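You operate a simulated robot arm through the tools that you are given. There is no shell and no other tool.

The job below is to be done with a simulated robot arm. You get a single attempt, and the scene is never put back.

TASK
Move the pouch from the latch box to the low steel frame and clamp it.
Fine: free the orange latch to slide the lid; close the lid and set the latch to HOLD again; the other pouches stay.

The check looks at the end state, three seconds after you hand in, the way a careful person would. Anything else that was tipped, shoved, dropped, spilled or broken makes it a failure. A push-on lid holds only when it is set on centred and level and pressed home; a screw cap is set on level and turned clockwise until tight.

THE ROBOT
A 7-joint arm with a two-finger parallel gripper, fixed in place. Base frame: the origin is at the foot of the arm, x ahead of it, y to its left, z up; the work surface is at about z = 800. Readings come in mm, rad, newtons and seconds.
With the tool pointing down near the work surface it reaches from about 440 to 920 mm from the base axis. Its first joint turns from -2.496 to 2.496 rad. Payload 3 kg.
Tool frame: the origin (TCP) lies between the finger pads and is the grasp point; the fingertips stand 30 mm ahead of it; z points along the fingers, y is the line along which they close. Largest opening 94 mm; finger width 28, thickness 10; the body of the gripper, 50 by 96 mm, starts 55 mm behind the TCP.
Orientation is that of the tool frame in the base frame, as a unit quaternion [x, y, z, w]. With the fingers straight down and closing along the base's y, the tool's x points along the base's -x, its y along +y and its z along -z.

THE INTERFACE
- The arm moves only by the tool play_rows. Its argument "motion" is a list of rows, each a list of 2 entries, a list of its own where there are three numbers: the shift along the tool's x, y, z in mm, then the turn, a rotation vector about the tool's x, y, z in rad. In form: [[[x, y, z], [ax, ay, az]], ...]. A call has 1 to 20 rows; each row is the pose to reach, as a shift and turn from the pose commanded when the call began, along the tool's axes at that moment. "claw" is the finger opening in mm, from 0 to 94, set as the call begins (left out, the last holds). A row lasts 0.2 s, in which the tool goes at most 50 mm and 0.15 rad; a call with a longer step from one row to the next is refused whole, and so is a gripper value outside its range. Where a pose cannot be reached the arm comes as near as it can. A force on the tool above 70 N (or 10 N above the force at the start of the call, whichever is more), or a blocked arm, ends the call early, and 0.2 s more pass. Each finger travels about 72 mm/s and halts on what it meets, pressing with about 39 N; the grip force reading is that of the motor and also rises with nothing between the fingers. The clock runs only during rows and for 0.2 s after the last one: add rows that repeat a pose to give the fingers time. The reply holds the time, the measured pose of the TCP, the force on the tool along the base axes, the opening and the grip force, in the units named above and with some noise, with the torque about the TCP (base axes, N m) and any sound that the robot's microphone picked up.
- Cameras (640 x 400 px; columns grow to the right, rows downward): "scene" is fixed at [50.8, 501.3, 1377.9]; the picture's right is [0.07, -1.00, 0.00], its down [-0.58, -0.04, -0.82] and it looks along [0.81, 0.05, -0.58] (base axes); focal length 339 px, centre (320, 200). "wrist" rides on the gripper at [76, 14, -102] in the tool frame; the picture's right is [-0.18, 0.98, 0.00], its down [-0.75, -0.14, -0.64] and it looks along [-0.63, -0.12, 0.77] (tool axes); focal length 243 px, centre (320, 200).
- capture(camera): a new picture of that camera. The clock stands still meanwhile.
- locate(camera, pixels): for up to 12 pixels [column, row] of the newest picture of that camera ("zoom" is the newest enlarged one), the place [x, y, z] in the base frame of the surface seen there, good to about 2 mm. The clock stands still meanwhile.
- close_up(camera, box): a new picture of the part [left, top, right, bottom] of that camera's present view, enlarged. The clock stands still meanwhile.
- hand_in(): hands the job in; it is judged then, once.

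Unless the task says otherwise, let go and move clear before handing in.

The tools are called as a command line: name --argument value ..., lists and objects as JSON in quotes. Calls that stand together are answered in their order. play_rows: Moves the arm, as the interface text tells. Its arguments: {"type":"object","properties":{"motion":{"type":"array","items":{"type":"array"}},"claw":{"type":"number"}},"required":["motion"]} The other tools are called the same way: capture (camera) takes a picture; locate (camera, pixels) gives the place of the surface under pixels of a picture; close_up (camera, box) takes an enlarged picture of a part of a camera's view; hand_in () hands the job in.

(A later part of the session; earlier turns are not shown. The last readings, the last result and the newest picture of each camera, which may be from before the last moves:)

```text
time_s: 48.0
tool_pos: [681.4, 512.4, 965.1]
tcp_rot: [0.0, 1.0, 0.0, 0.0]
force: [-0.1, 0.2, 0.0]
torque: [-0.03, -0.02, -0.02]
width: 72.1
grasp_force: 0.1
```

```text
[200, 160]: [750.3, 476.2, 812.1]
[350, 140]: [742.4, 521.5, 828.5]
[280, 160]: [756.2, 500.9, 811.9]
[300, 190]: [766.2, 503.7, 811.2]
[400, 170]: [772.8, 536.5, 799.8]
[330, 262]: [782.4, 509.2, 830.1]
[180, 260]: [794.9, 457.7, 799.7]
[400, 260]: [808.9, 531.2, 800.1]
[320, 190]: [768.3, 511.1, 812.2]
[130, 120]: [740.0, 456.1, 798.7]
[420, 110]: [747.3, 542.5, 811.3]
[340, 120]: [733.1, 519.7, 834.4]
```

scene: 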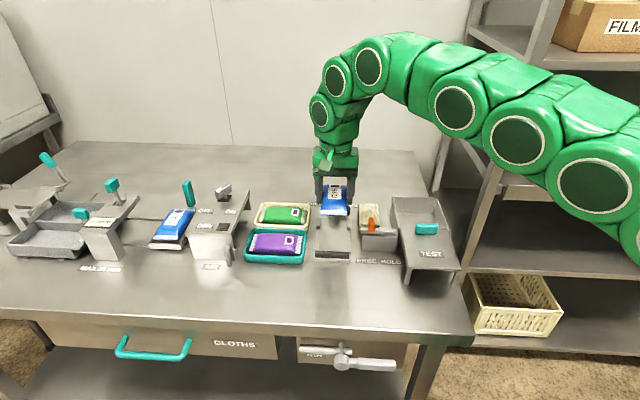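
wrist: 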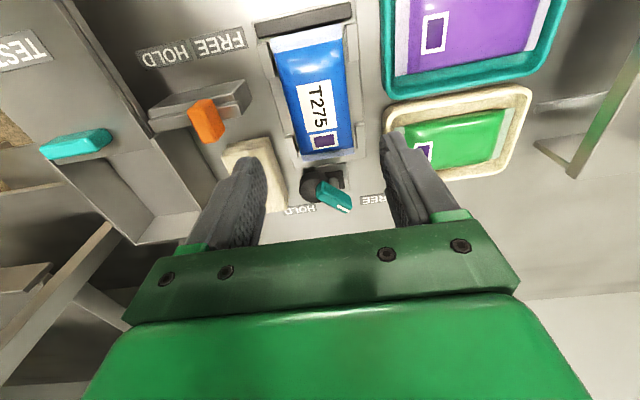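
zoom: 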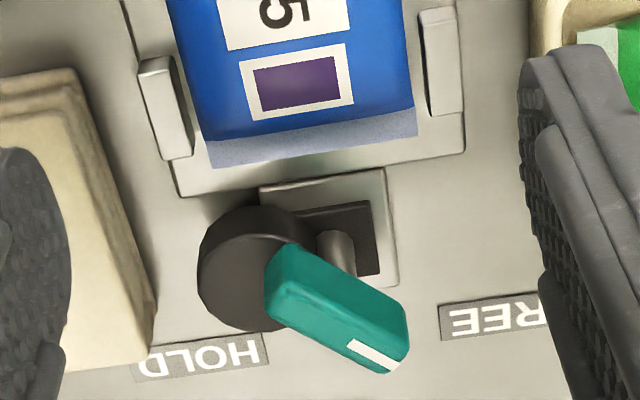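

The pouch's far seal end is at x≈745, and the knob (centre ≈ 785.5, 512, long axis at 45°) is free. That is 937 mm out, near the reach limit; I'll move above it, yawing the tool so the fingers close across the knob, and see whether the pose is reached.

play_rows --motion '[[[-18, 0, 5], [0, 0, -0.13]], [[-36, 0, 12], [0, 0, -0.26]], [[-54, 0, 20], [0, 0, -0.39]], [[-72, 0, 28], [0, 0, -0.52]], [[-90, 0, 36], [0, 0, -0.65]], [[-103.5, 0, 45], [0, 0, -0.785]], [[-103.5, 0, 45], [0, 0, -0.785]], [[-103.5, 0, 45], [0, 0, -0.785]]]' --claw 44

capture --camera "wrist"

capture --camera "scene"

close_up --camera "scene" --box '[290, 150, 390, 250]'

```text
time_s: 49.8
tool_pos: [743.7, 508.1, 916.0]
tcp_rot: [-0.384, 0.923, 0.0, 0.0]
force: [-0.2, 0.3, 0.2]
torque: [-0.02, -0.02, 0.03]
width: 43.9
grasp_force: 0.0
out of reach, approached as far as the arm can: row 4, 5, 6, 7, 8
```

```text
taken
```

wrist: 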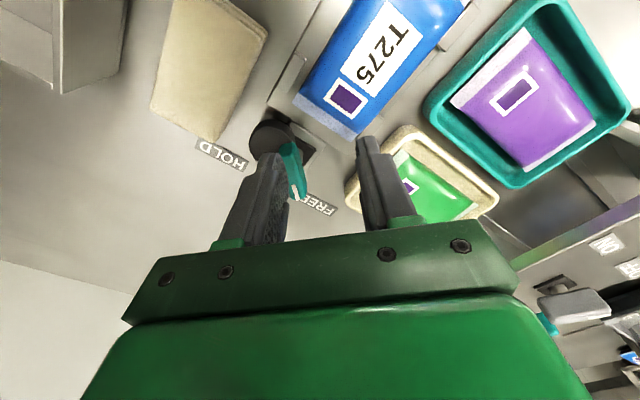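

```text
taken
```

scene: 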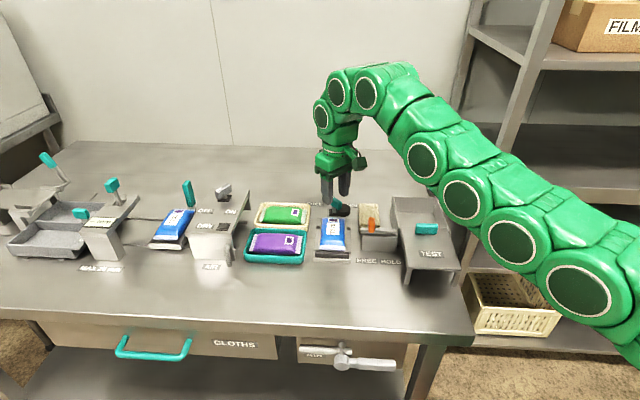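

```text
4.00 times, centred on (340, 200) of scene
```

zoom: 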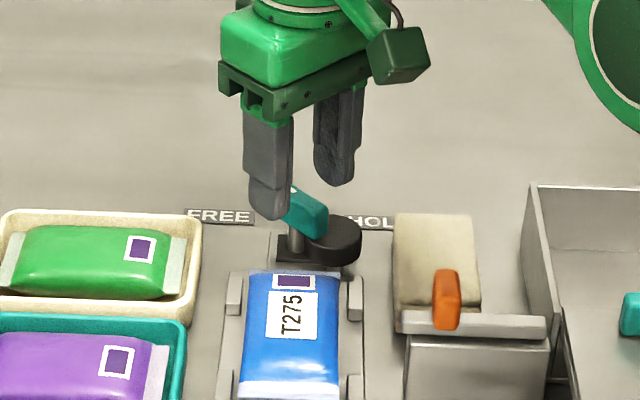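

The arm stopped short at (744, 508, 916) – radius 900 – so a vertical tool can't reach the knob at radius 937. I'll tilt the tool outward (fingers leaning away from the base) to extend the reach; first a small test to see what the commanded pose now is.

play_rows --motion '[[[0, 0, 0], [0, 0, 0]]]'

```text
time_s: 50.2
tool_pos: [743.7, 508.6, 916.2]
tcp_rot: [-0.384, 0.923, 0.0, 0.0]
force: [1.3, 0.6, 0.5]
torque: [-0.01, -0.02, -0.03]
width: 43.8
grasp_force: 0.0
```

No reach flag now, so the commanded pose is the actual one. I tilt outward by 0.25 rad and shift toward the point above the knob (785.5, 512, ~910).

play_rows --motion '[[[0, 0, 0], [0.026, -0.122, 0]], [[0, 0, 0], [0.052, -0.244, 0]], [[-11, -9, 2], [0.052, -0.244, 0]], [[-22, -18, 4], [0.052, -0.244, 0]], [[-32, -27, 6], [0.052, -0.244, 0]], [[-32, -27, 6], [0.052, -0.244, 0]]]'

capture --camera "wrist"

close_up --camera "scene" --box '[290, 150, 390, 250]'

```text
time_s: 51.6
tool_pos: [784.2, 512.1, 909.8]
tcp_rot: [-0.38, 0.917, 0.023, 0.123]
force: [0.1, -0.7, -0.5]
torque: [-0.01, -0.03, 0.02]
width: 44.1
grasp_force: 0.0
```

```text
taken
```

wrist: 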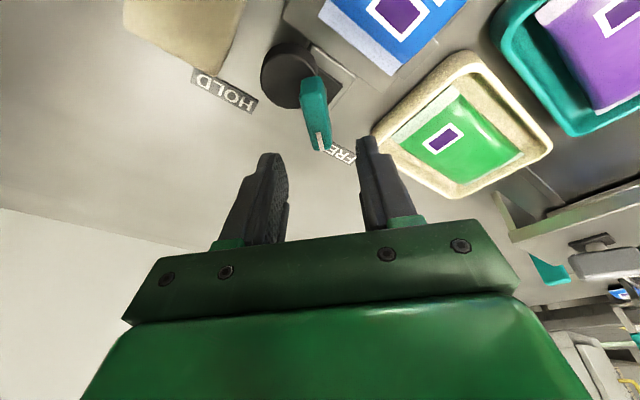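

```text
4.00 times, centred on (340, 200) of scene
```

zoom: 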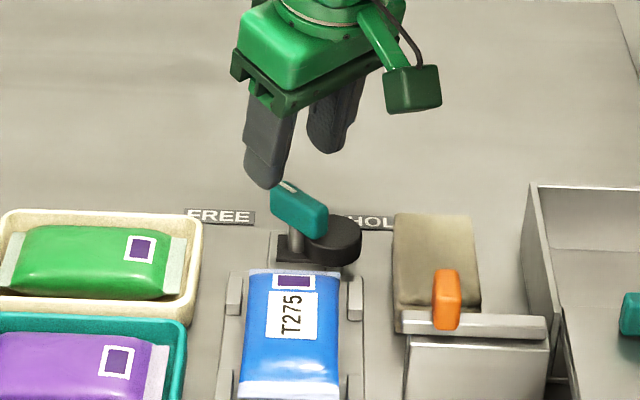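

With a 0.25 rad tilt the arm reaches (784, 512, 910). From this clear wrist view I measure the knob (wrist 313,105) and disc precisely.

close_up --camera "wrist" --box '[250, 30, 370, 170]'

locate --camera "zoom" --pixels '[[183, 140], [213, 135], [183, 180], [215, 175], [210, 225], [240, 215], [225, 250], [200, 160], [225, 200], [190, 155], [230, 260], [215, 160]]'

locate --camera "zoom" --pixels '[[70, 110], [100, 70], [140, 50], [130, 120], [80, 150], [130, 170], [160, 60], [150, 160], [55, 90], [240, 110], [255, 90], [200, 50]]'

```text
2.86 times, centred on (310, 100) of wrist
```

zoom: 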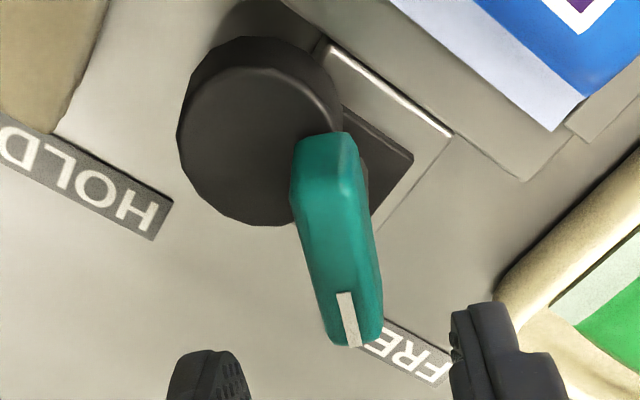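

```text
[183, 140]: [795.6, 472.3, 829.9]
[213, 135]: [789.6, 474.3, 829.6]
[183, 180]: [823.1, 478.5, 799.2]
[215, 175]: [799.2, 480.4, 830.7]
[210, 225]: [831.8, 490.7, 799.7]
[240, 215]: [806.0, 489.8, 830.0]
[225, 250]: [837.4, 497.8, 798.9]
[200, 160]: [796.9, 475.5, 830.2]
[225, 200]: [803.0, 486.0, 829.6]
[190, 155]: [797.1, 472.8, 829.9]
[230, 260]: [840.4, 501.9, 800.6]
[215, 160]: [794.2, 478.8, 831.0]
```

```text
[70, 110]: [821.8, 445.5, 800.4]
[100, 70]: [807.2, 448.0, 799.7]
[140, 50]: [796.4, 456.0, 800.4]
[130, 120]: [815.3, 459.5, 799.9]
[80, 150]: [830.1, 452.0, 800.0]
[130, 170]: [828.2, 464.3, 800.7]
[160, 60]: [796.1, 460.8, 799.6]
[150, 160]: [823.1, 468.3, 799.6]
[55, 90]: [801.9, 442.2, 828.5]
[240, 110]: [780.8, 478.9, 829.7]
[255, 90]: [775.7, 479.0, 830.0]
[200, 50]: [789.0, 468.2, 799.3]
```

I misjudged the zoom pixels; the knob spans (292–382, 130–347) and the disc (178–340, 37–225). I sample them again.

locate --camera "zoom" --pixels '[[300, 145], [345, 140], [305, 200], [360, 190], [325, 335], [378, 325], [340, 240], [350, 335], [320, 165], [345, 300], [375, 290], [310, 290]]'

locate --camera "zoom" --pixels '[[184, 150], [190, 100], [215, 65], [260, 50], [310, 75], [335, 110], [220, 200], [270, 218], [195, 180], [260, 140], [330, 125], [240, 45]]'

```text
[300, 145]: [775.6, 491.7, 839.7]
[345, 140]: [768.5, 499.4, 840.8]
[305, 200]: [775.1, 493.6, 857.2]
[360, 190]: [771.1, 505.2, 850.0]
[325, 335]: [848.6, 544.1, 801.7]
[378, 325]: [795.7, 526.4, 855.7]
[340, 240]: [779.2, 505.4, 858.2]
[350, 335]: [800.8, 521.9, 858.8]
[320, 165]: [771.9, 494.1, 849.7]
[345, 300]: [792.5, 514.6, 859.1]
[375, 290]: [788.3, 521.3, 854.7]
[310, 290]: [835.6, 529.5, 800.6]
```

```text
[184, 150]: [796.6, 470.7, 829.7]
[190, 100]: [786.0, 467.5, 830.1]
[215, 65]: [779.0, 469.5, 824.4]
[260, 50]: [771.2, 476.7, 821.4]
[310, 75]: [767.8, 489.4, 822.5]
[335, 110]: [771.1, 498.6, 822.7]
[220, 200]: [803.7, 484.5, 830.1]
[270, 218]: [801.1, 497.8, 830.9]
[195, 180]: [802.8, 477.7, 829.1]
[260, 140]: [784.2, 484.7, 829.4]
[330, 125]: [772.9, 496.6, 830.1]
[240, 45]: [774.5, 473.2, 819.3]
```

Fitting rim points: disc centre ≈ (786, 486), radius ≈ 18.5, shaft ≈ (786, 511), so at HOLD the disc reaches x≈742.5 and presses the pouch end at 745. I reduce the tilt to 0.2 rad and start down toward the knob, checking reach.

play_rows --motion '[[[2.5, 0.2, 8], [-0.005, 0.025, 0]], [[5.1, 0.3, 16], [-0.01, 0.049, 0]], [[5.1, 0.3, 16], [-0.01, 0.049, 0]]]'

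capture --camera "wrist"

close_up --camera "scene" --box '[300, 160, 380, 230]'

```text
time_s: 52.4
tool_pos: [785.0, 510.1, 891.5]
tcp_rot: [-0.382, 0.919, 0.018, 0.097]
force: [-1.7, 0.7, 0.4]
torque: [-0.02, -0.02, -0.01]
width: 43.8
grasp_force: 0.1
```

```text
taken
```

wrist: 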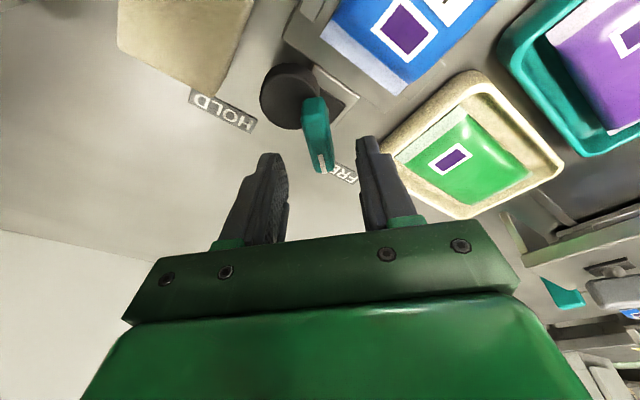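

```text
5.71 times, centred on (340, 195) of scene
```

zoom: 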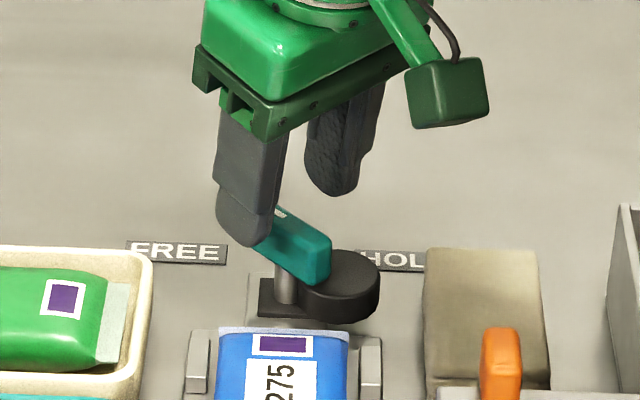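

Reachable at 0.2 rad. I try a smaller tilt of 0.14 rad, which would make the turn cleaner.

play_rows --motion '[[[0, 0, 0], [-0.012, 0.058, 0]], [[0, 0, 0], [-0.012, 0.058, 0]]]'

```text
time_s: 53.0
tool_pos: [785.6, 508.2, 892.2]
tcp_rot: [-0.382, 0.921, 0.012, 0.068]
force: [0.1, 0.1, -0.1]
torque: [-0.01, 0.0, 0.04]
width: 43.9
grasp_force: 0.1
```

Still reached at 0.14 rad. I descend to TCP z≈866 with the fingers straddling the knob (tips stay above the disc at 830.5).

play_rows --motion '[[[1.3, 0.7, 8], [0, 0, 0]], [[2.6, 1.3, 16], [0, 0, 0]], [[3.5, 1.8, 22], [0, 0, 0]], [[3.9, 2.0, 25.5], [0, 0, 0]], [[3.9, 2.0, 25.5], [0, 0, 0]]]'

capture --camera "wrist"

close_up --camera "scene" --box '[300, 160, 380, 230]'

```text
time_s: 54.2
tool_pos: [783.9, 510.4, 867.5]
tcp_rot: [-0.382, 0.921, 0.012, 0.069]
force: [0.0, 0.5, -1.2]
torque: [-0.01, -0.01, -0.04]
width: 44.3
grasp_force: 0.1
```

```text
taken
```

wrist: 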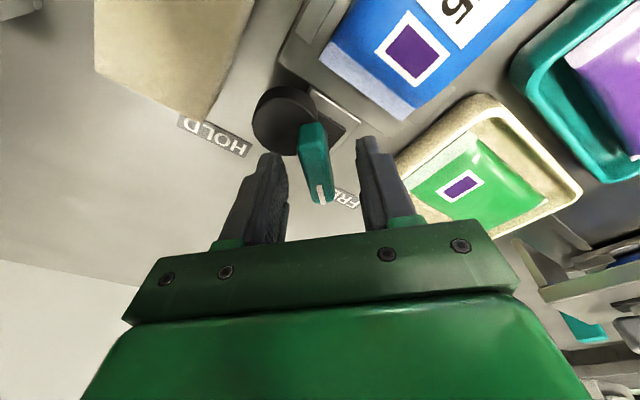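

```text
5.71 times, centred on (340, 195) of scene
```

zoom: 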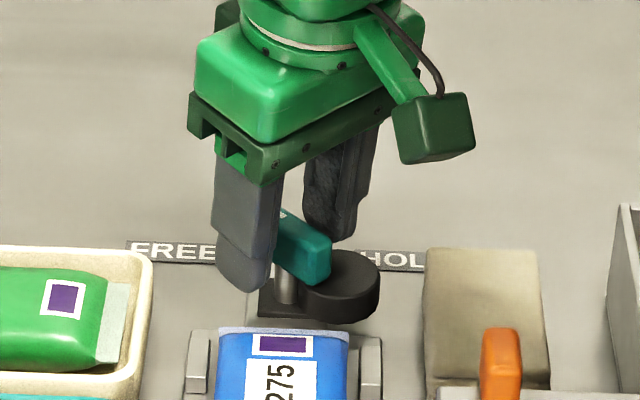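

The knob (wrist 315,165) sits centred between the fingers. I close loosely to 18 mm and begin turning clockwise from above (+z about the tool) by 0.6 rad.

play_rows --motion '[[[0, 0, 0], [0, 0, 0]], [[0, 0, 0], [0, 0, 0]], [[0, 0, 0], [0, 0, 0]]]' --claw 18

play_rows --motion '[[[0, 0, 0], [0, 0, 0.08]], [[0, 0, 0], [0, 0, 0.16]], [[0, 0, 0], [0, 0, 0.24]], [[0, 0, 0], [0, 0, 0.32]], [[0, 0, 0], [0, 0, 0.4]], [[0, 0, 0], [0, 0, 0.48]], [[0, 0, 0], [0, 0, 0.56]], [[0, 0, 0], [0, 0, 0.6]], [[0, 0, 0], [0, 0, 0.6]]]'

capture --camera "wrist"

close_up --camera "scene" --box '[300, 160, 380, 230]'

```text
time_s: 55.0
tool_pos: [784.8, 509.7, 866.5]
tcp_rot: [-0.383, 0.921, 0.012, 0.068]
force: [0.9, -0.4, -0.5]
torque: [-0.01, 0.0, 0.0]
width: 18.2
grasp_force: 0.2
```

```text
time_s: 57.0
tool_pos: [783.7, 510.1, 866.3]
tcp_rot: [-0.092, 0.993, 0.032, 0.062]
force: [-1.2, -4.3, 0.4]
torque: [-0.17, 0.03, 0.03]
width: 20.4
grasp_force: 2.6
```

```text
taken
```

wrist: 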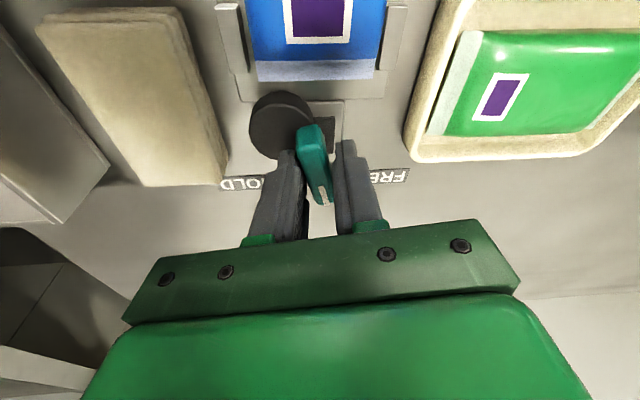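

```text
5.71 times, centred on (340, 195) of scene
```

zoom: 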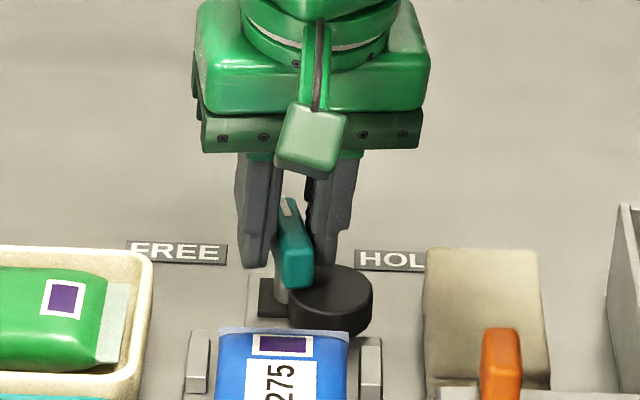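

The knob and disc are following (disc moving toward the pouch). I continue another 0.6 rad.

play_rows --motion '[[[0, 0, 0], [0, 0, 0.08]], [[0, 0, 0], [0, 0, 0.16]], [[0, 0, 0], [0, 0, 0.24]], [[0, 0, 0], [0, 0, 0.32]], [[0, 0, 0], [0, 0, 0.4]], [[0, 0, 0], [0, 0, 0.48]], [[0, 0, 0], [0, 0, 0.56]], [[0, 0, 0], [0, 0, 0.6]], [[0, 0, 0], [0, 0, 0.6]]]'

capture --camera "wrist"

close_up --camera "scene" --box '[300, 160, 380, 230]'

```text
time_s: 59.0
tool_pos: [783.9, 509.3, 866.2]
tcp_rot: [0.205, 0.976, 0.05, 0.05]
force: [-1.5, -3.9, -2.1]
torque: [-0.11, -0.05, 0.06]
width: 19.5
grasp_force: 1.8
```

```text
taken
```

wrist: 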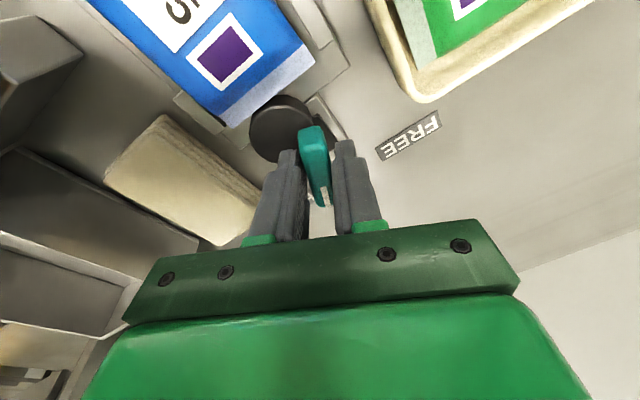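

```text
5.71 times, centred on (340, 195) of scene
```

zoom: 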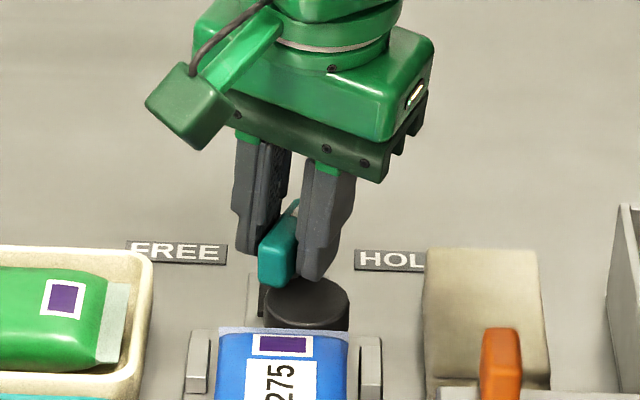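

The disc is now near the pouch end. I continue slowly by another 0.5 rad and watch torque and sound.

play_rows --motion '[[[0, 0, 0], [0, 0, 0.06]], [[0, 0, 0], [0, 0, 0.12]], [[0, 0, 0], [0, 0, 0.18]], [[0, 0, 0], [0, 0, 0.24]], [[0, 0, 0], [0, 0, 0.3]], [[0, 0, 0], [0, 0, 0.36]], [[0, 0, 0], [0, 0, 0.42]], [[0, 0, 0], [0, 0, 0.46]], [[0, 0, 0], [0, 0, 0.46]]]'

capture --camera "wrist"

close_up --camera "scene" --box '[300, 160, 380, 230]'

```text
time_s: 61.0
tool_pos: [783.8, 510.0, 865.7]
tcp_rot: [0.423, 0.903, 0.058, 0.037]
force: [-2.8, -7.5, 1.0]
torque: [-0.2, 0.1, 0.09]
width: 22.1
grasp_force: 3.3
```

```text
taken
```

wrist: 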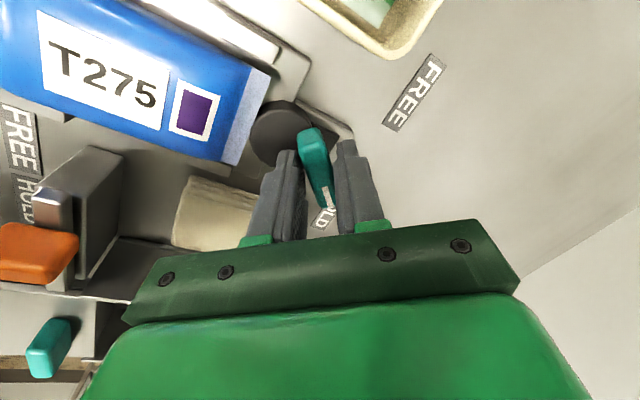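

```text
5.71 times, centred on (340, 195) of scene
```

zoom: 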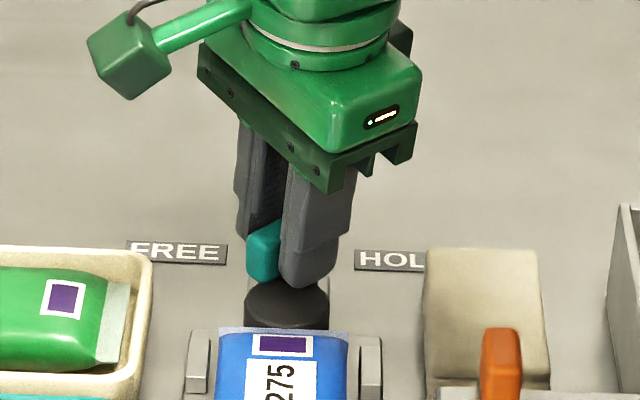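

The knob is nearly at HOLD; torque is still small. I turn a further 0.25 rad to take up the play.

play_rows --motion '[[[0, 0, 0], [0, 0, 0.05]], [[0, 0, 0], [0, 0, 0.1]], [[0, 0, 0], [0, 0, 0.15]], [[0, 0, 0], [0, 0, 0.2]], [[0, 0, 0], [0, 0, 0.25]], [[0, 0, 0], [0, 0, 0.25]]]'

close_up --camera "wrist" --box '[200, 60, 400, 240]'

close_up --camera "scene" --box '[300, 160, 380, 230]'

```text
time_s: 62.4
tool_pos: [783.8, 510.1, 866.1]
tcp_rot: [0.532, 0.844, 0.063, 0.029]
force: [-10.1, -26.9, -1.2]
torque: [-0.88, 0.31, 0.51]
width: 30.1
grasp_force: 10.4
```

```text
2.22 times, centred on (300, 150) of wrist
```

zoom: 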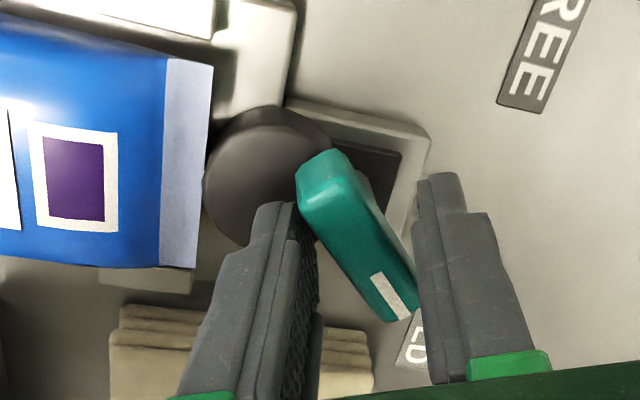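

```text
5.71 times, centred on (340, 195) of scene
```

zoom: 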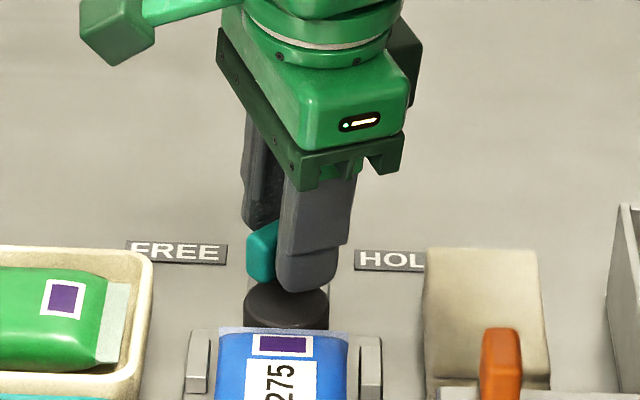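

Force rose to 27 N and the fingers were pushed open to 30 mm, so the knob has stopped – the white mark (zoom 388,295) points at the HOLD label. I measure the knob's direction and the disc's position.

close_up --camera "wrist" --box '[200, 60, 400, 240]'

locate --camera "zoom" --pixels '[[325, 160], [315, 200], [345, 170], [385, 285], [375, 300], [400, 285], [395, 310], [350, 230], [210, 190], [240, 140], [270, 115], [230, 225]]'

locate --camera "zoom" --pixels '[[205, 100], [200, 150], [195, 200], [190, 250], [165, 150], [250, 180], [315, 130], [310, 140], [140, 180], [215, 165], [205, 180], [300, 120]]'

```text
2.22 times, centred on (300, 150) of wrist
```

zoom: 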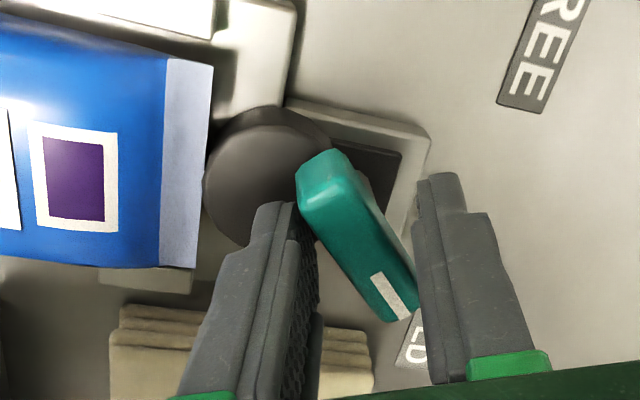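

```text
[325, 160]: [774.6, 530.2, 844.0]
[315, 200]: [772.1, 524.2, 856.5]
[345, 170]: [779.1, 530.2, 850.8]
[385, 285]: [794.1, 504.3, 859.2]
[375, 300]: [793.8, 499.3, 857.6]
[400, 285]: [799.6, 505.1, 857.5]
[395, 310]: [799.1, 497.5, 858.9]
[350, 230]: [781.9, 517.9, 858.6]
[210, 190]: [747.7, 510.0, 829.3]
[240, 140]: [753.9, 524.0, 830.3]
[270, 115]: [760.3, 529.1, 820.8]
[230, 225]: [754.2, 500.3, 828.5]
```

```text
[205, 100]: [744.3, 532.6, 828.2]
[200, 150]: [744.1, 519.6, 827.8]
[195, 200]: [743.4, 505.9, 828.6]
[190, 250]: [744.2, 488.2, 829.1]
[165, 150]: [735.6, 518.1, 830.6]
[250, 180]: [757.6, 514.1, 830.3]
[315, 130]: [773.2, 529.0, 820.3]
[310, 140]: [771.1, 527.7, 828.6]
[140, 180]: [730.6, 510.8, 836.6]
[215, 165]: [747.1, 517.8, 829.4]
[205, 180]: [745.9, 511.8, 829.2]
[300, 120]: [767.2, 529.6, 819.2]
```

The knob now points at about −47°, i.e. at HOLD, and the disc edge (x≈745) meets the pouch's end (x≈744). I open the fingers and back out along the tool axis to inspect.

play_rows --motion '[[[0, 0, 0], [0, 0, -0.1]], [[0, 0, 0], [0, 0, -0.2]], [[0, 0, 0], [0, 0, -0.3]], [[0, 0, 0], [0, 0, -0.3]]]' --claw 44

play_rows --motion '[[[0, 0, -10], [0, 0, 0]], [[0, 0, -25], [0, 0, 0]], [[0, 0, -45], [0, 0, 0]], [[0, 0, -70], [0, 0, 0]], [[0, 0, -100], [0, 0, 0]], [[0, 0, -100], [0, 0, 0]]]'

capture --camera "wrist"

close_up --camera "scene" --box '[300, 180, 380, 260]'

```text
time_s: 63.4
tool_pos: [785.4, 509.9, 866.2]
tcp_rot: [0.398, 0.915, 0.058, 0.039]
force: [0.0, -0.4, -0.6]
torque: [0.01, -0.01, 0.0]
width: 44.1
grasp_force: 0.0
```

```text
time_s: 64.8
tool_pos: [771.6, 502.8, 965.4]
tcp_rot: [0.399, 0.914, 0.057, 0.038]
force: [-0.2, 0.5, -0.3]
torque: [0.0, 0.0, -0.04]
width: 43.9
grasp_force: 0.1
```

```text
taken
```

wrist: 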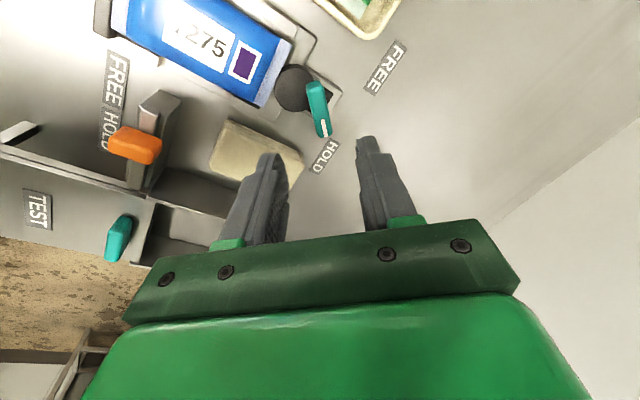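

```text
5.00 times, centred on (340, 220) of scene
```

zoom: 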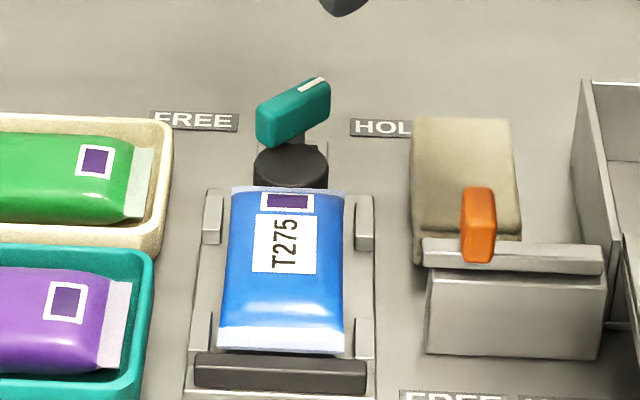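

The mark now points to the HOLD side. I measure the knob, disc and both pouch ends from these unobstructed views.

locate --camera "zoom" --pixels '[[315, 82], [265, 110], [325, 95], [262, 130], [290, 97], [305, 115], [290, 160], [290, 185], [262, 170], [325, 170], [240, 188], [340, 192]]'

locate --camera "zoom" --pixels '[[225, 340], [280, 345], [340, 350], [280, 335], [280, 358], [280, 365], [208, 350], [355, 362], [235, 250], [340, 250], [222, 330], [345, 335]]'

close_up --camera "wrist" --box '[220, 30, 370, 150]'

```text
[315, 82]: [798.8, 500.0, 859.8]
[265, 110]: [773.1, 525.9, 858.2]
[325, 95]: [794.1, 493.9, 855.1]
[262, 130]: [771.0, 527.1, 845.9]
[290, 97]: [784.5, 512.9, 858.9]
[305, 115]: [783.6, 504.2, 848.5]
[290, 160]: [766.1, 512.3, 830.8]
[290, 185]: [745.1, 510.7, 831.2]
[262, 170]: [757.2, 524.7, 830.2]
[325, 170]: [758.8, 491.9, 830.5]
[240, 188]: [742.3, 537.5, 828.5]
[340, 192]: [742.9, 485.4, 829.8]
```

```text
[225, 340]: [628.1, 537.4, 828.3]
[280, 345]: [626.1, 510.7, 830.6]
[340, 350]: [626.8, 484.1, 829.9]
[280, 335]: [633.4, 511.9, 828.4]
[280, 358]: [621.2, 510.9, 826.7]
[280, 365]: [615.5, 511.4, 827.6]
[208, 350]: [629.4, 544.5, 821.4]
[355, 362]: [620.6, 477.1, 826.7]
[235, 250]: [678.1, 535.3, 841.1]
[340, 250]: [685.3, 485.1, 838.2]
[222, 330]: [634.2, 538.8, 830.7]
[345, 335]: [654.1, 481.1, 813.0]
```

```text
3.33 times, centred on (295, 90) of wrist
```

zoom: 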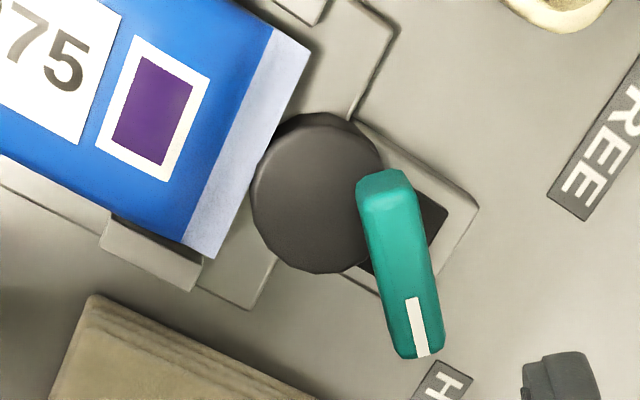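

The knob is at exactly −45° (HOLD) with the disc pressed against the pouch's end at x≈744.5 and the near end at the bar (≈625). Now I return the tool to vertical and move above the lid handle (≈662, 296) to close the lid.

play_rows --motion '[[[-9, -27, -3], [0.0147, 0.0098, -0.103]], [[-19, -54, -6], [0.0294, 0.0196, -0.206]], [[-29, -82, -9], [0.0441, 0.0294, -0.309]], [[-39, -110, -12], [0.0588, 0.0392, -0.412]], [[-49, -138, -15], [0.0735, 0.049, -0.514]], [[-58, -165, -18], [0.0882, 0.0588, -0.617]], [[-68, -193, -21], [0.1029, 0.0686, -0.72]], [[-77.4, -219.8, -23], [0.1176, 0.0784, -0.823]], [[-77.4, -219.8, -23], [0.1176, 0.0784, -0.823]], [[-77.4, -219.8, -23], [0.1176, 0.0784, -0.823]]]' --claw 76

capture --camera "wrist"

capture --camera "scene"

```text
time_s: 67.0
tool_pos: [662.4, 294.6, 961.1]
tcp_rot: [0.0, 1.0, 0.001, 0.0]
force: [0.2, 0.0, -0.3]
torque: [0.0, 0.01, 0.0]
width: 76.0
grasp_force: 0.1
```

```text
taken
```

wrist: 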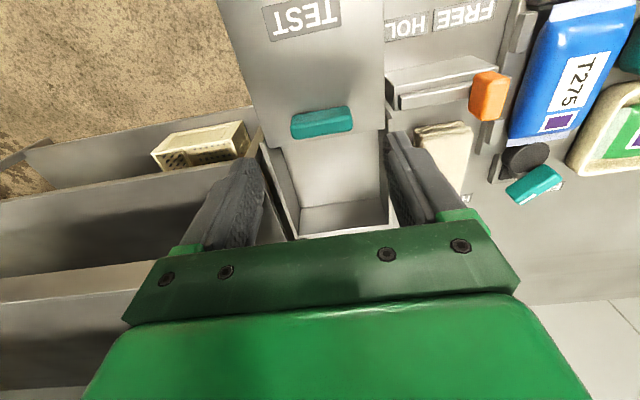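

```text
taken
```

scene: 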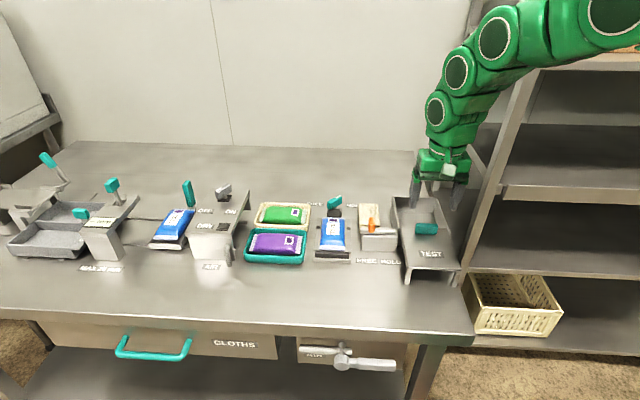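

The tool is vertical over the open lid's handle (wrist 322,122). I locate it, then descend.

locate --camera "wrist" --pixels '[[322, 118], [322, 128], [297, 122], [350, 112], [322, 135], [296, 130], [350, 125]]'

close_up --camera "scene" --box '[400, 200, 460, 250]'

locate --camera "zoom" --pixels '[[150, 190], [280, 195], [345, 195], [220, 180], [220, 200], [135, 240], [350, 250], [220, 240]]'

```text
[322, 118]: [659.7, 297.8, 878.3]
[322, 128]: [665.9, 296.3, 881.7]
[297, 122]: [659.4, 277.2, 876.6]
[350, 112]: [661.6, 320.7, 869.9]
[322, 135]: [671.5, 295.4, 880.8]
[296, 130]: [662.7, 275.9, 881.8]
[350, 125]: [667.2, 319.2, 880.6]
```

```text
8.00 times, centred on (430, 225) of scene
```

zoom: 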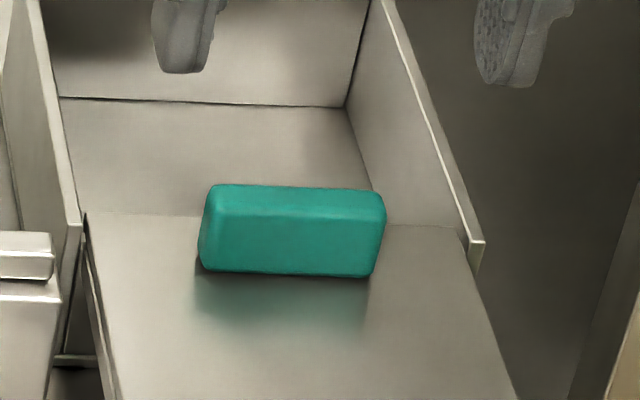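

```text
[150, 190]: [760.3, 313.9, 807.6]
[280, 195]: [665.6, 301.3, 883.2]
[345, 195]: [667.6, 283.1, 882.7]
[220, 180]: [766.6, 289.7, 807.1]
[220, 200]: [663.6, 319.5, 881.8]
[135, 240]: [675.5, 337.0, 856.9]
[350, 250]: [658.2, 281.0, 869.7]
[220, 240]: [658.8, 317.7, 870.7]
```

The handle's centre is at x≈665, y≈297. I descend to TCP z≈895 and grip it.

play_rows --motion '[[[-2, 0, 20], [0, 0, 0]], [[-3, 0.5, 40], [0, 0, 0]], [[-3, 0.5, 56], [0, 0, 0]], [[-3, 0.5, 65.5], [0, 0, 0]], [[-3, 0.5, 65.5], [0, 0, 0]]]'

play_rows --motion '[[[0, 0, 0], [0, 0, 0]], [[0, 0, 0], [0, 0, 0]], [[0, 0, 0], [0, 0, 0]], [[0, 0, 0], [0, 0, 0]]]' --claw 36

close_up --camera "scene" --box '[370, 170, 470, 270]'

```text
time_s: 68.2
tool_pos: [665.5, 296.4, 895.3]
tcp_rot: [-0.001, 1.0, 0.001, 0.002]
force: [0.2, 0.3, -0.5]
torque: [0.01, -0.01, 0.02]
width: 76.1
grasp_force: 0.1
```

```text
time_s: 69.2
tool_pos: [667.0, 295.1, 895.1]
tcp_rot: [0.001, 1.0, -0.001, 0.001]
force: [1.4, -20.5, 3.3]
torque: [-0.67, -0.15, 0.02]
width: 49.8
grasp_force: 44.6
```

```text
4.00 times, centred on (420, 220) of scene
```

zoom: 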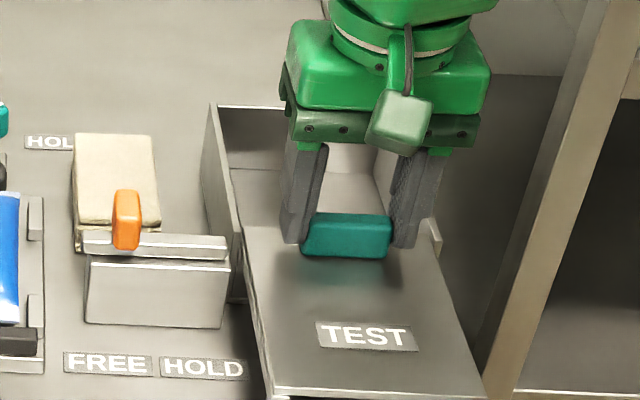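

Gripped at 49.8 mm; I ease −1.5 mm in y and push the lid back toward +x.

play_rows --motion '[[[0, -1, 0], [0, 0, 0]], [[0, -1.8, 0], [0, 0, 0]], [[-4, -1.8, 0], [0, 0, 0]], [[-8, -1.8, 0], [0, 0, 0]], [[-14, -1.8, 0], [0, 0, 0]], [[-20, -1.8, 0], [0, 0, 0]], [[-20, -1.8, 0], [0, 0, 0]]]'

play_rows --motion '[[[-8, 0, 0], [0, 0, 0]], [[-16, 0, 0], [0, 0, 0]], [[-24, 0, 0], [0, 0, 0]], [[-32, 0, 0], [0, 0, 0]], [[-40, 0, 0], [0, 0, 0]], [[-48, 0, 0], [0, 0, 0]], [[-56, 0, 0], [0, 0, 0]], [[-64, 0, 0], [0, 0, 0]], [[-72, 0, 0], [0, 0, 0]], [[-72, 0, 0], [0, 0, 0]]]'

close_up --camera "scene" --box '[370, 160, 470, 260]'

```text
time_s: 70.8
tool_pos: [687.0, 295.9, 895.8]
tcp_rot: [0.0, 1.0, 0.001, 0.001]
force: [-1.0, 4.9, 27.7]
torque: [0.07, 1.04, 0.12]
width: 49.6
grasp_force: 45.2
```

```text
time_s: 73.0
tool_pos: [757.7, 295.7, 895.3]
tcp_rot: [0.0, 1.0, 0.001, 0.001]
force: [0.6, 14.5, 21.4]
torque: [0.41, 0.82, -0.07]
width: 49.6
grasp_force: 44.9
```

```text
4.00 times, centred on (420, 210) of scene
```

zoom: 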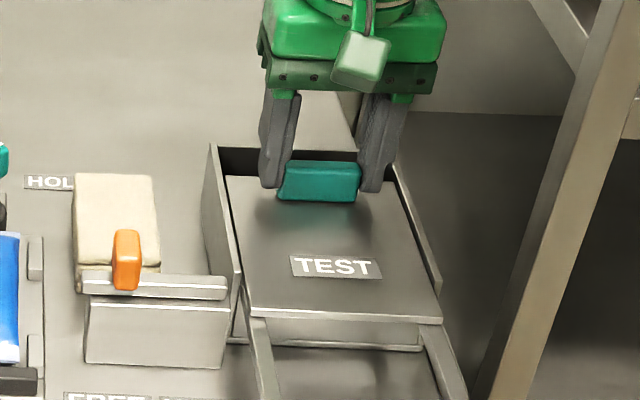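

The lid is nearly closed with ~29 mm to go. I push on gently until it meets its end stop.

play_rows --motion '[[[-6, 0, 0], [0, 0, 0]], [[-12, 0, 0], [0, 0, 0]], [[-17, 0, 0], [0, 0, 0]], [[-21, 0, 0], [0, 0, 0]], [[-24, 0, 0], [0, 0, 0]], [[-26, 0, 0], [0, 0, 0]], [[-28, 0, 0], [0, 0, 0]], [[-30, 0, 0], [0, 0, 0]], [[-30, 0, 0], [0, 0, 0]]]'

close_up --camera "scene" --box '[370, 160, 470, 260]'

```text
time_s: 75.0
tool_pos: [786.9, 294.4, 894.8]
tcp_rot: [0.0, 1.0, 0.0, 0.0]
force: [-38.4, -0.6, 24.5]
torque: [-0.1, 1.25, 0.04]
width: 49.7
grasp_force: 44.6
```

```text
4.00 times, centred on (420, 210) of scene
```

zoom: 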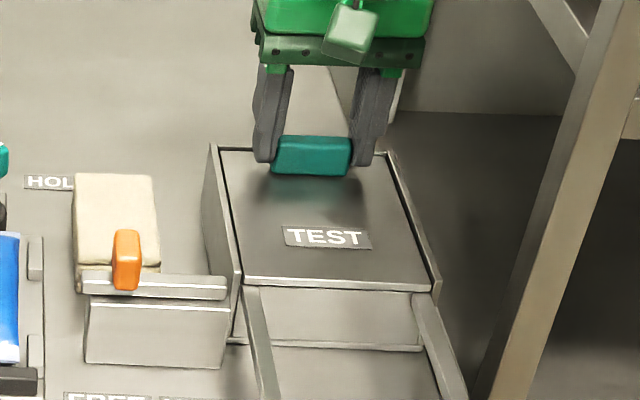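

A −38 N x force shows the lid is against its closed stop. I open the fingers and rise, then check the lid against its original place.

play_rows --motion '[[[0, 0, 0], [0, 0, 0]], [[0, 0, 0], [0, 0, 0]], [[0, 0, 0], [0, 0, 0]], [[0, 0, -25], [0, 0, 0]], [[0, 0, -60], [0, 0, 0]], [[0, 0, -100], [0, 0, 0]], [[0, 0, -100], [0, 0, 0]]]' --claw 76

close_up --camera "scene" --box '[370, 180, 470, 260]'

locate --camera "zoom" --pixels '[[320, 220], [320, 225], [400, 220], [280, 70], [320, 80], [300, 150], [127, 190], [127, 220], [215, 220], [160, 215], [260, 218], [318, 60]]'

```text
time_s: 76.6
tool_pos: [788.0, 295.2, 996.9]
tcp_rot: [0.0, 1.0, 0.001, 0.001]
force: [0.0, 0.6, -0.3]
torque: [-0.03, -0.01, 0.03]
width: 76.0
grasp_force: 0.1
```

```text
5.00 times, centred on (420, 220) of scene
```

zoom: 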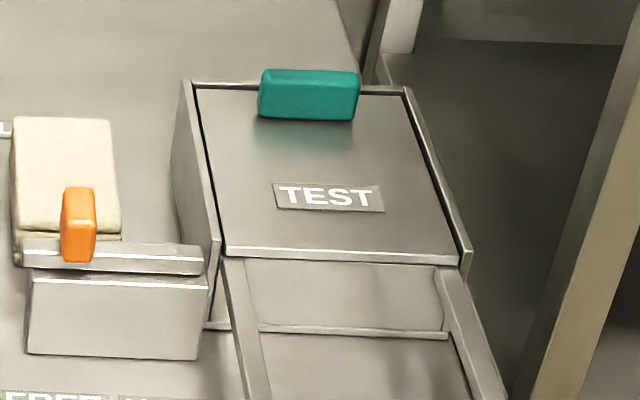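

```text
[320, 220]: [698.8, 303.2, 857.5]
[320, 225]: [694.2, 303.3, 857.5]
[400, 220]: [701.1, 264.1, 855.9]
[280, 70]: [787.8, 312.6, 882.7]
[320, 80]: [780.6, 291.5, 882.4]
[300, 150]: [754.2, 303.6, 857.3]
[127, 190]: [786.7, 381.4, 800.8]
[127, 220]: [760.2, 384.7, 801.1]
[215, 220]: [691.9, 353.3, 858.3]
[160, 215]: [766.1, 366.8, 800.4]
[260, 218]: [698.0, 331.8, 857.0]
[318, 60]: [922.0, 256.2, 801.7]
```

The lid is closed (handle front x≈780, as at the start). Next I move above the latch knob at (662, 422.5) with a 44 mm opening.

play_rows --motion '[[[25, 25, 6], [0, 0, 0]], [[50, 51, 18], [0, 0, 0]], [[75, 76, 30], [0, 0, 0]], [[100, 102, 42], [0, 0, 0]], [[125, 127, 52], [0, 0, 0]], [[125, 127, 52], [0, 0, 0]], [[125, 127, 52], [0, 0, 0]]]' --claw 44

capture --camera "wrist"

close_up --camera "scene" --box '[340, 170, 440, 250]'

```text
time_s: 78.2
tool_pos: [664.5, 423.5, 942.8]
tcp_rot: [-0.001, 1.0, 0.001, 0.001]
force: [-0.1, 0.5, 0.3]
torque: [0.0, -0.02, -0.01]
width: 44.3
grasp_force: 0.0
```

```text
taken
```

wrist: 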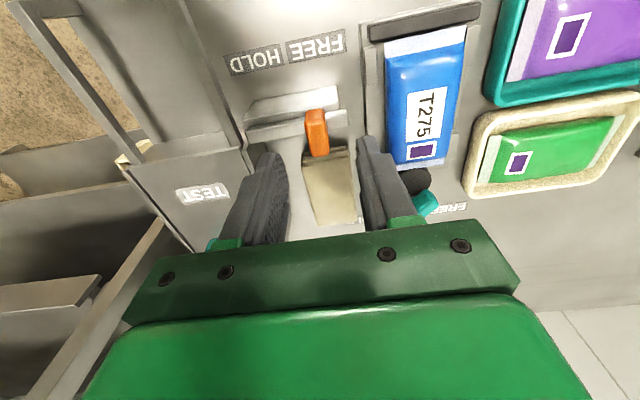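

```text
5.00 times, centred on (390, 210) of scene
```

zoom: 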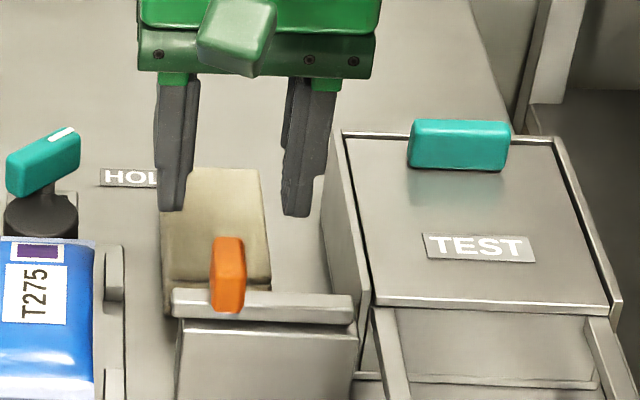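

I verify the knob position (wrist 317,130) before going down.

locate --camera "wrist" --pixels '[[314, 115], [309, 125], [324, 122], [313, 150], [327, 148], [318, 135]]'

locate --camera "zoom" --pixels '[[215, 245], [240, 245], [215, 300], [240, 300], [228, 260]]'

```text
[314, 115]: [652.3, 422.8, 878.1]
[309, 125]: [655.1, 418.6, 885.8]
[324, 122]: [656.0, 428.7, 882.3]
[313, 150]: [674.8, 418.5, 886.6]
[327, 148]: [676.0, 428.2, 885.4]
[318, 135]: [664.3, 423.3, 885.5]
```

```text
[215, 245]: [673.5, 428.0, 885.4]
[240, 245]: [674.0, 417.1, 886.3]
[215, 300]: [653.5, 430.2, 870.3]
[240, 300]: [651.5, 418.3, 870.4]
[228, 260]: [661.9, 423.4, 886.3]
```

The knob's centre is (663, 423.5), right under the TCP. I descend 48 mm and grip it.

play_rows --motion '[[[1, 0, 16], [0, 0, 0]], [[1, 0, 32], [0, 0, 0]], [[1, 0, 42], [0, 0, 0]], [[1, 0, 47.5], [0, 0, 0]], [[1, 0, 47.5], [0, 0, 0]]]'

play_rows --motion '[[[0, 0, 0], [0, 0, 0]], [[0, 0, 0], [0, 0, 0]], [[0, 0, 0], [0, 0, 0]]]' --claw 8

play_rows --motion '[[[0, -4, 0], [0, 0, 0]], [[0, -8, 0], [0, 0, 0]], [[0, -12, 0], [0, 0, 0]], [[0, -16, 0], [0, 0, 0]], [[0, -20, 0], [0, 0, 0]], [[0, -20, 0], [0, 0, 0]]]'

close_up --camera "scene" --box '[350, 180, 450, 250]'

```text
time_s: 79.4
tool_pos: [662.8, 421.7, 894.6]
tcp_rot: [0.0, 1.0, 0.001, 0.0]
force: [-0.1, -0.2, -0.9]
torque: [0.0, 0.01, -0.01]
width: 43.8
grasp_force: 0.1
```

```text
time_s: 80.2
tool_pos: [662.8, 421.6, 895.0]
tcp_rot: [0.0, 1.0, 0.002, 0.001]
force: [-0.2, -0.9, -1.1]
torque: [-0.06, -0.04, -0.04]
width: 14.3
grasp_force: 44.6
```

```text
time_s: 81.6
tool_pos: [662.2, 401.0, 895.6]
tcp_rot: [0.0, 1.0, 0.0, 0.001]
force: [-1.0, 0.7, -9.2]
torque: [-0.11, 0.15, -0.02]
width: 14.6
grasp_force: 44.5
```

```text
5.71 times, centred on (400, 215) of scene
```

zoom: 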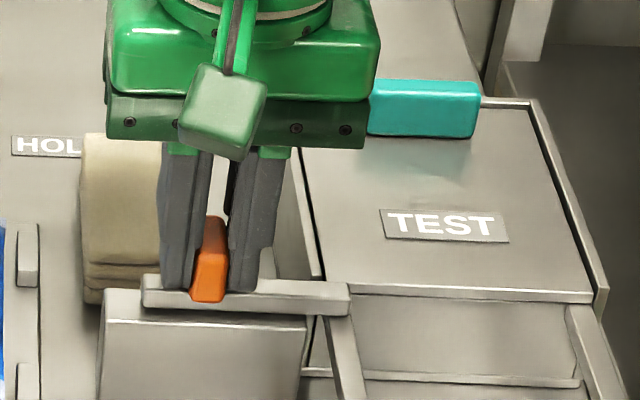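

The bar passes in front of the closed lid freely. I continue the last ~14 mm to the HOLD stop.

play_rows --motion '[[[0, -4, 0], [0, 0, 0]], [[0, -8, 0], [0, 0, 0]], [[0, -11, 0], [0, 0, 0]], [[0, -13, 0], [0, 0, 0]], [[0, -14, 0], [0, 0, 0]], [[0, -15, 0], [0, 0, 0]], [[0, -15, 0], [0, 0, 0]]]'

close_up --camera "scene" --box '[350, 180, 450, 250]'

```text
time_s: 83.2
tool_pos: [662.8, 386.0, 895.4]
tcp_rot: [0.0, 1.0, 0.001, 0.002]
force: [15.5, 0.2, -14.8]
torque: [-0.08, -0.25, -0.01]
width: 14.3
grasp_force: 45.1
```

```text
5.71 times, centred on (400, 215) of scene
```

zoom: 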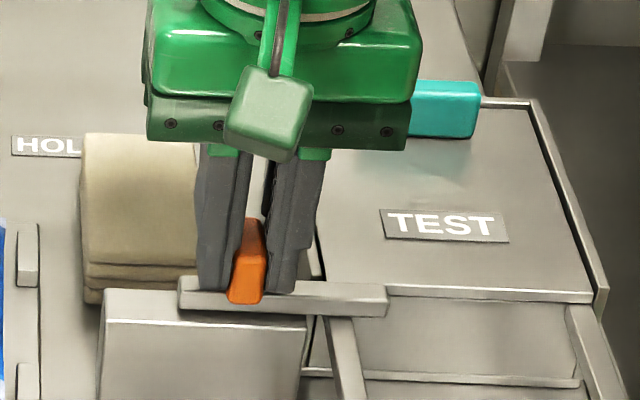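

The bar is back at its original place (ends at zoom columns 178 and 388, as before). I nudge a few mm more to feel for the stop.

play_rows --motion '[[[0, -1, 0], [0, 0, 0]], [[0, -2, 0], [0, 0, 0]], [[0, -3, 0], [0, 0, 0]], [[0, -4, 0], [0, 0, 0]], [[0, -4, 0], [0, 0, 0]]]'

```text
time_s: 84.4
tool_pos: [662.1, 384.5, 894.5]
tcp_rot: [-0.002, 1.0, 0.002, 0.003]
force: [30.1, 48.6, 0.8]
torque: [0.74, -1.24, -0.19]
width: 14.4
grasp_force: 44.7
```

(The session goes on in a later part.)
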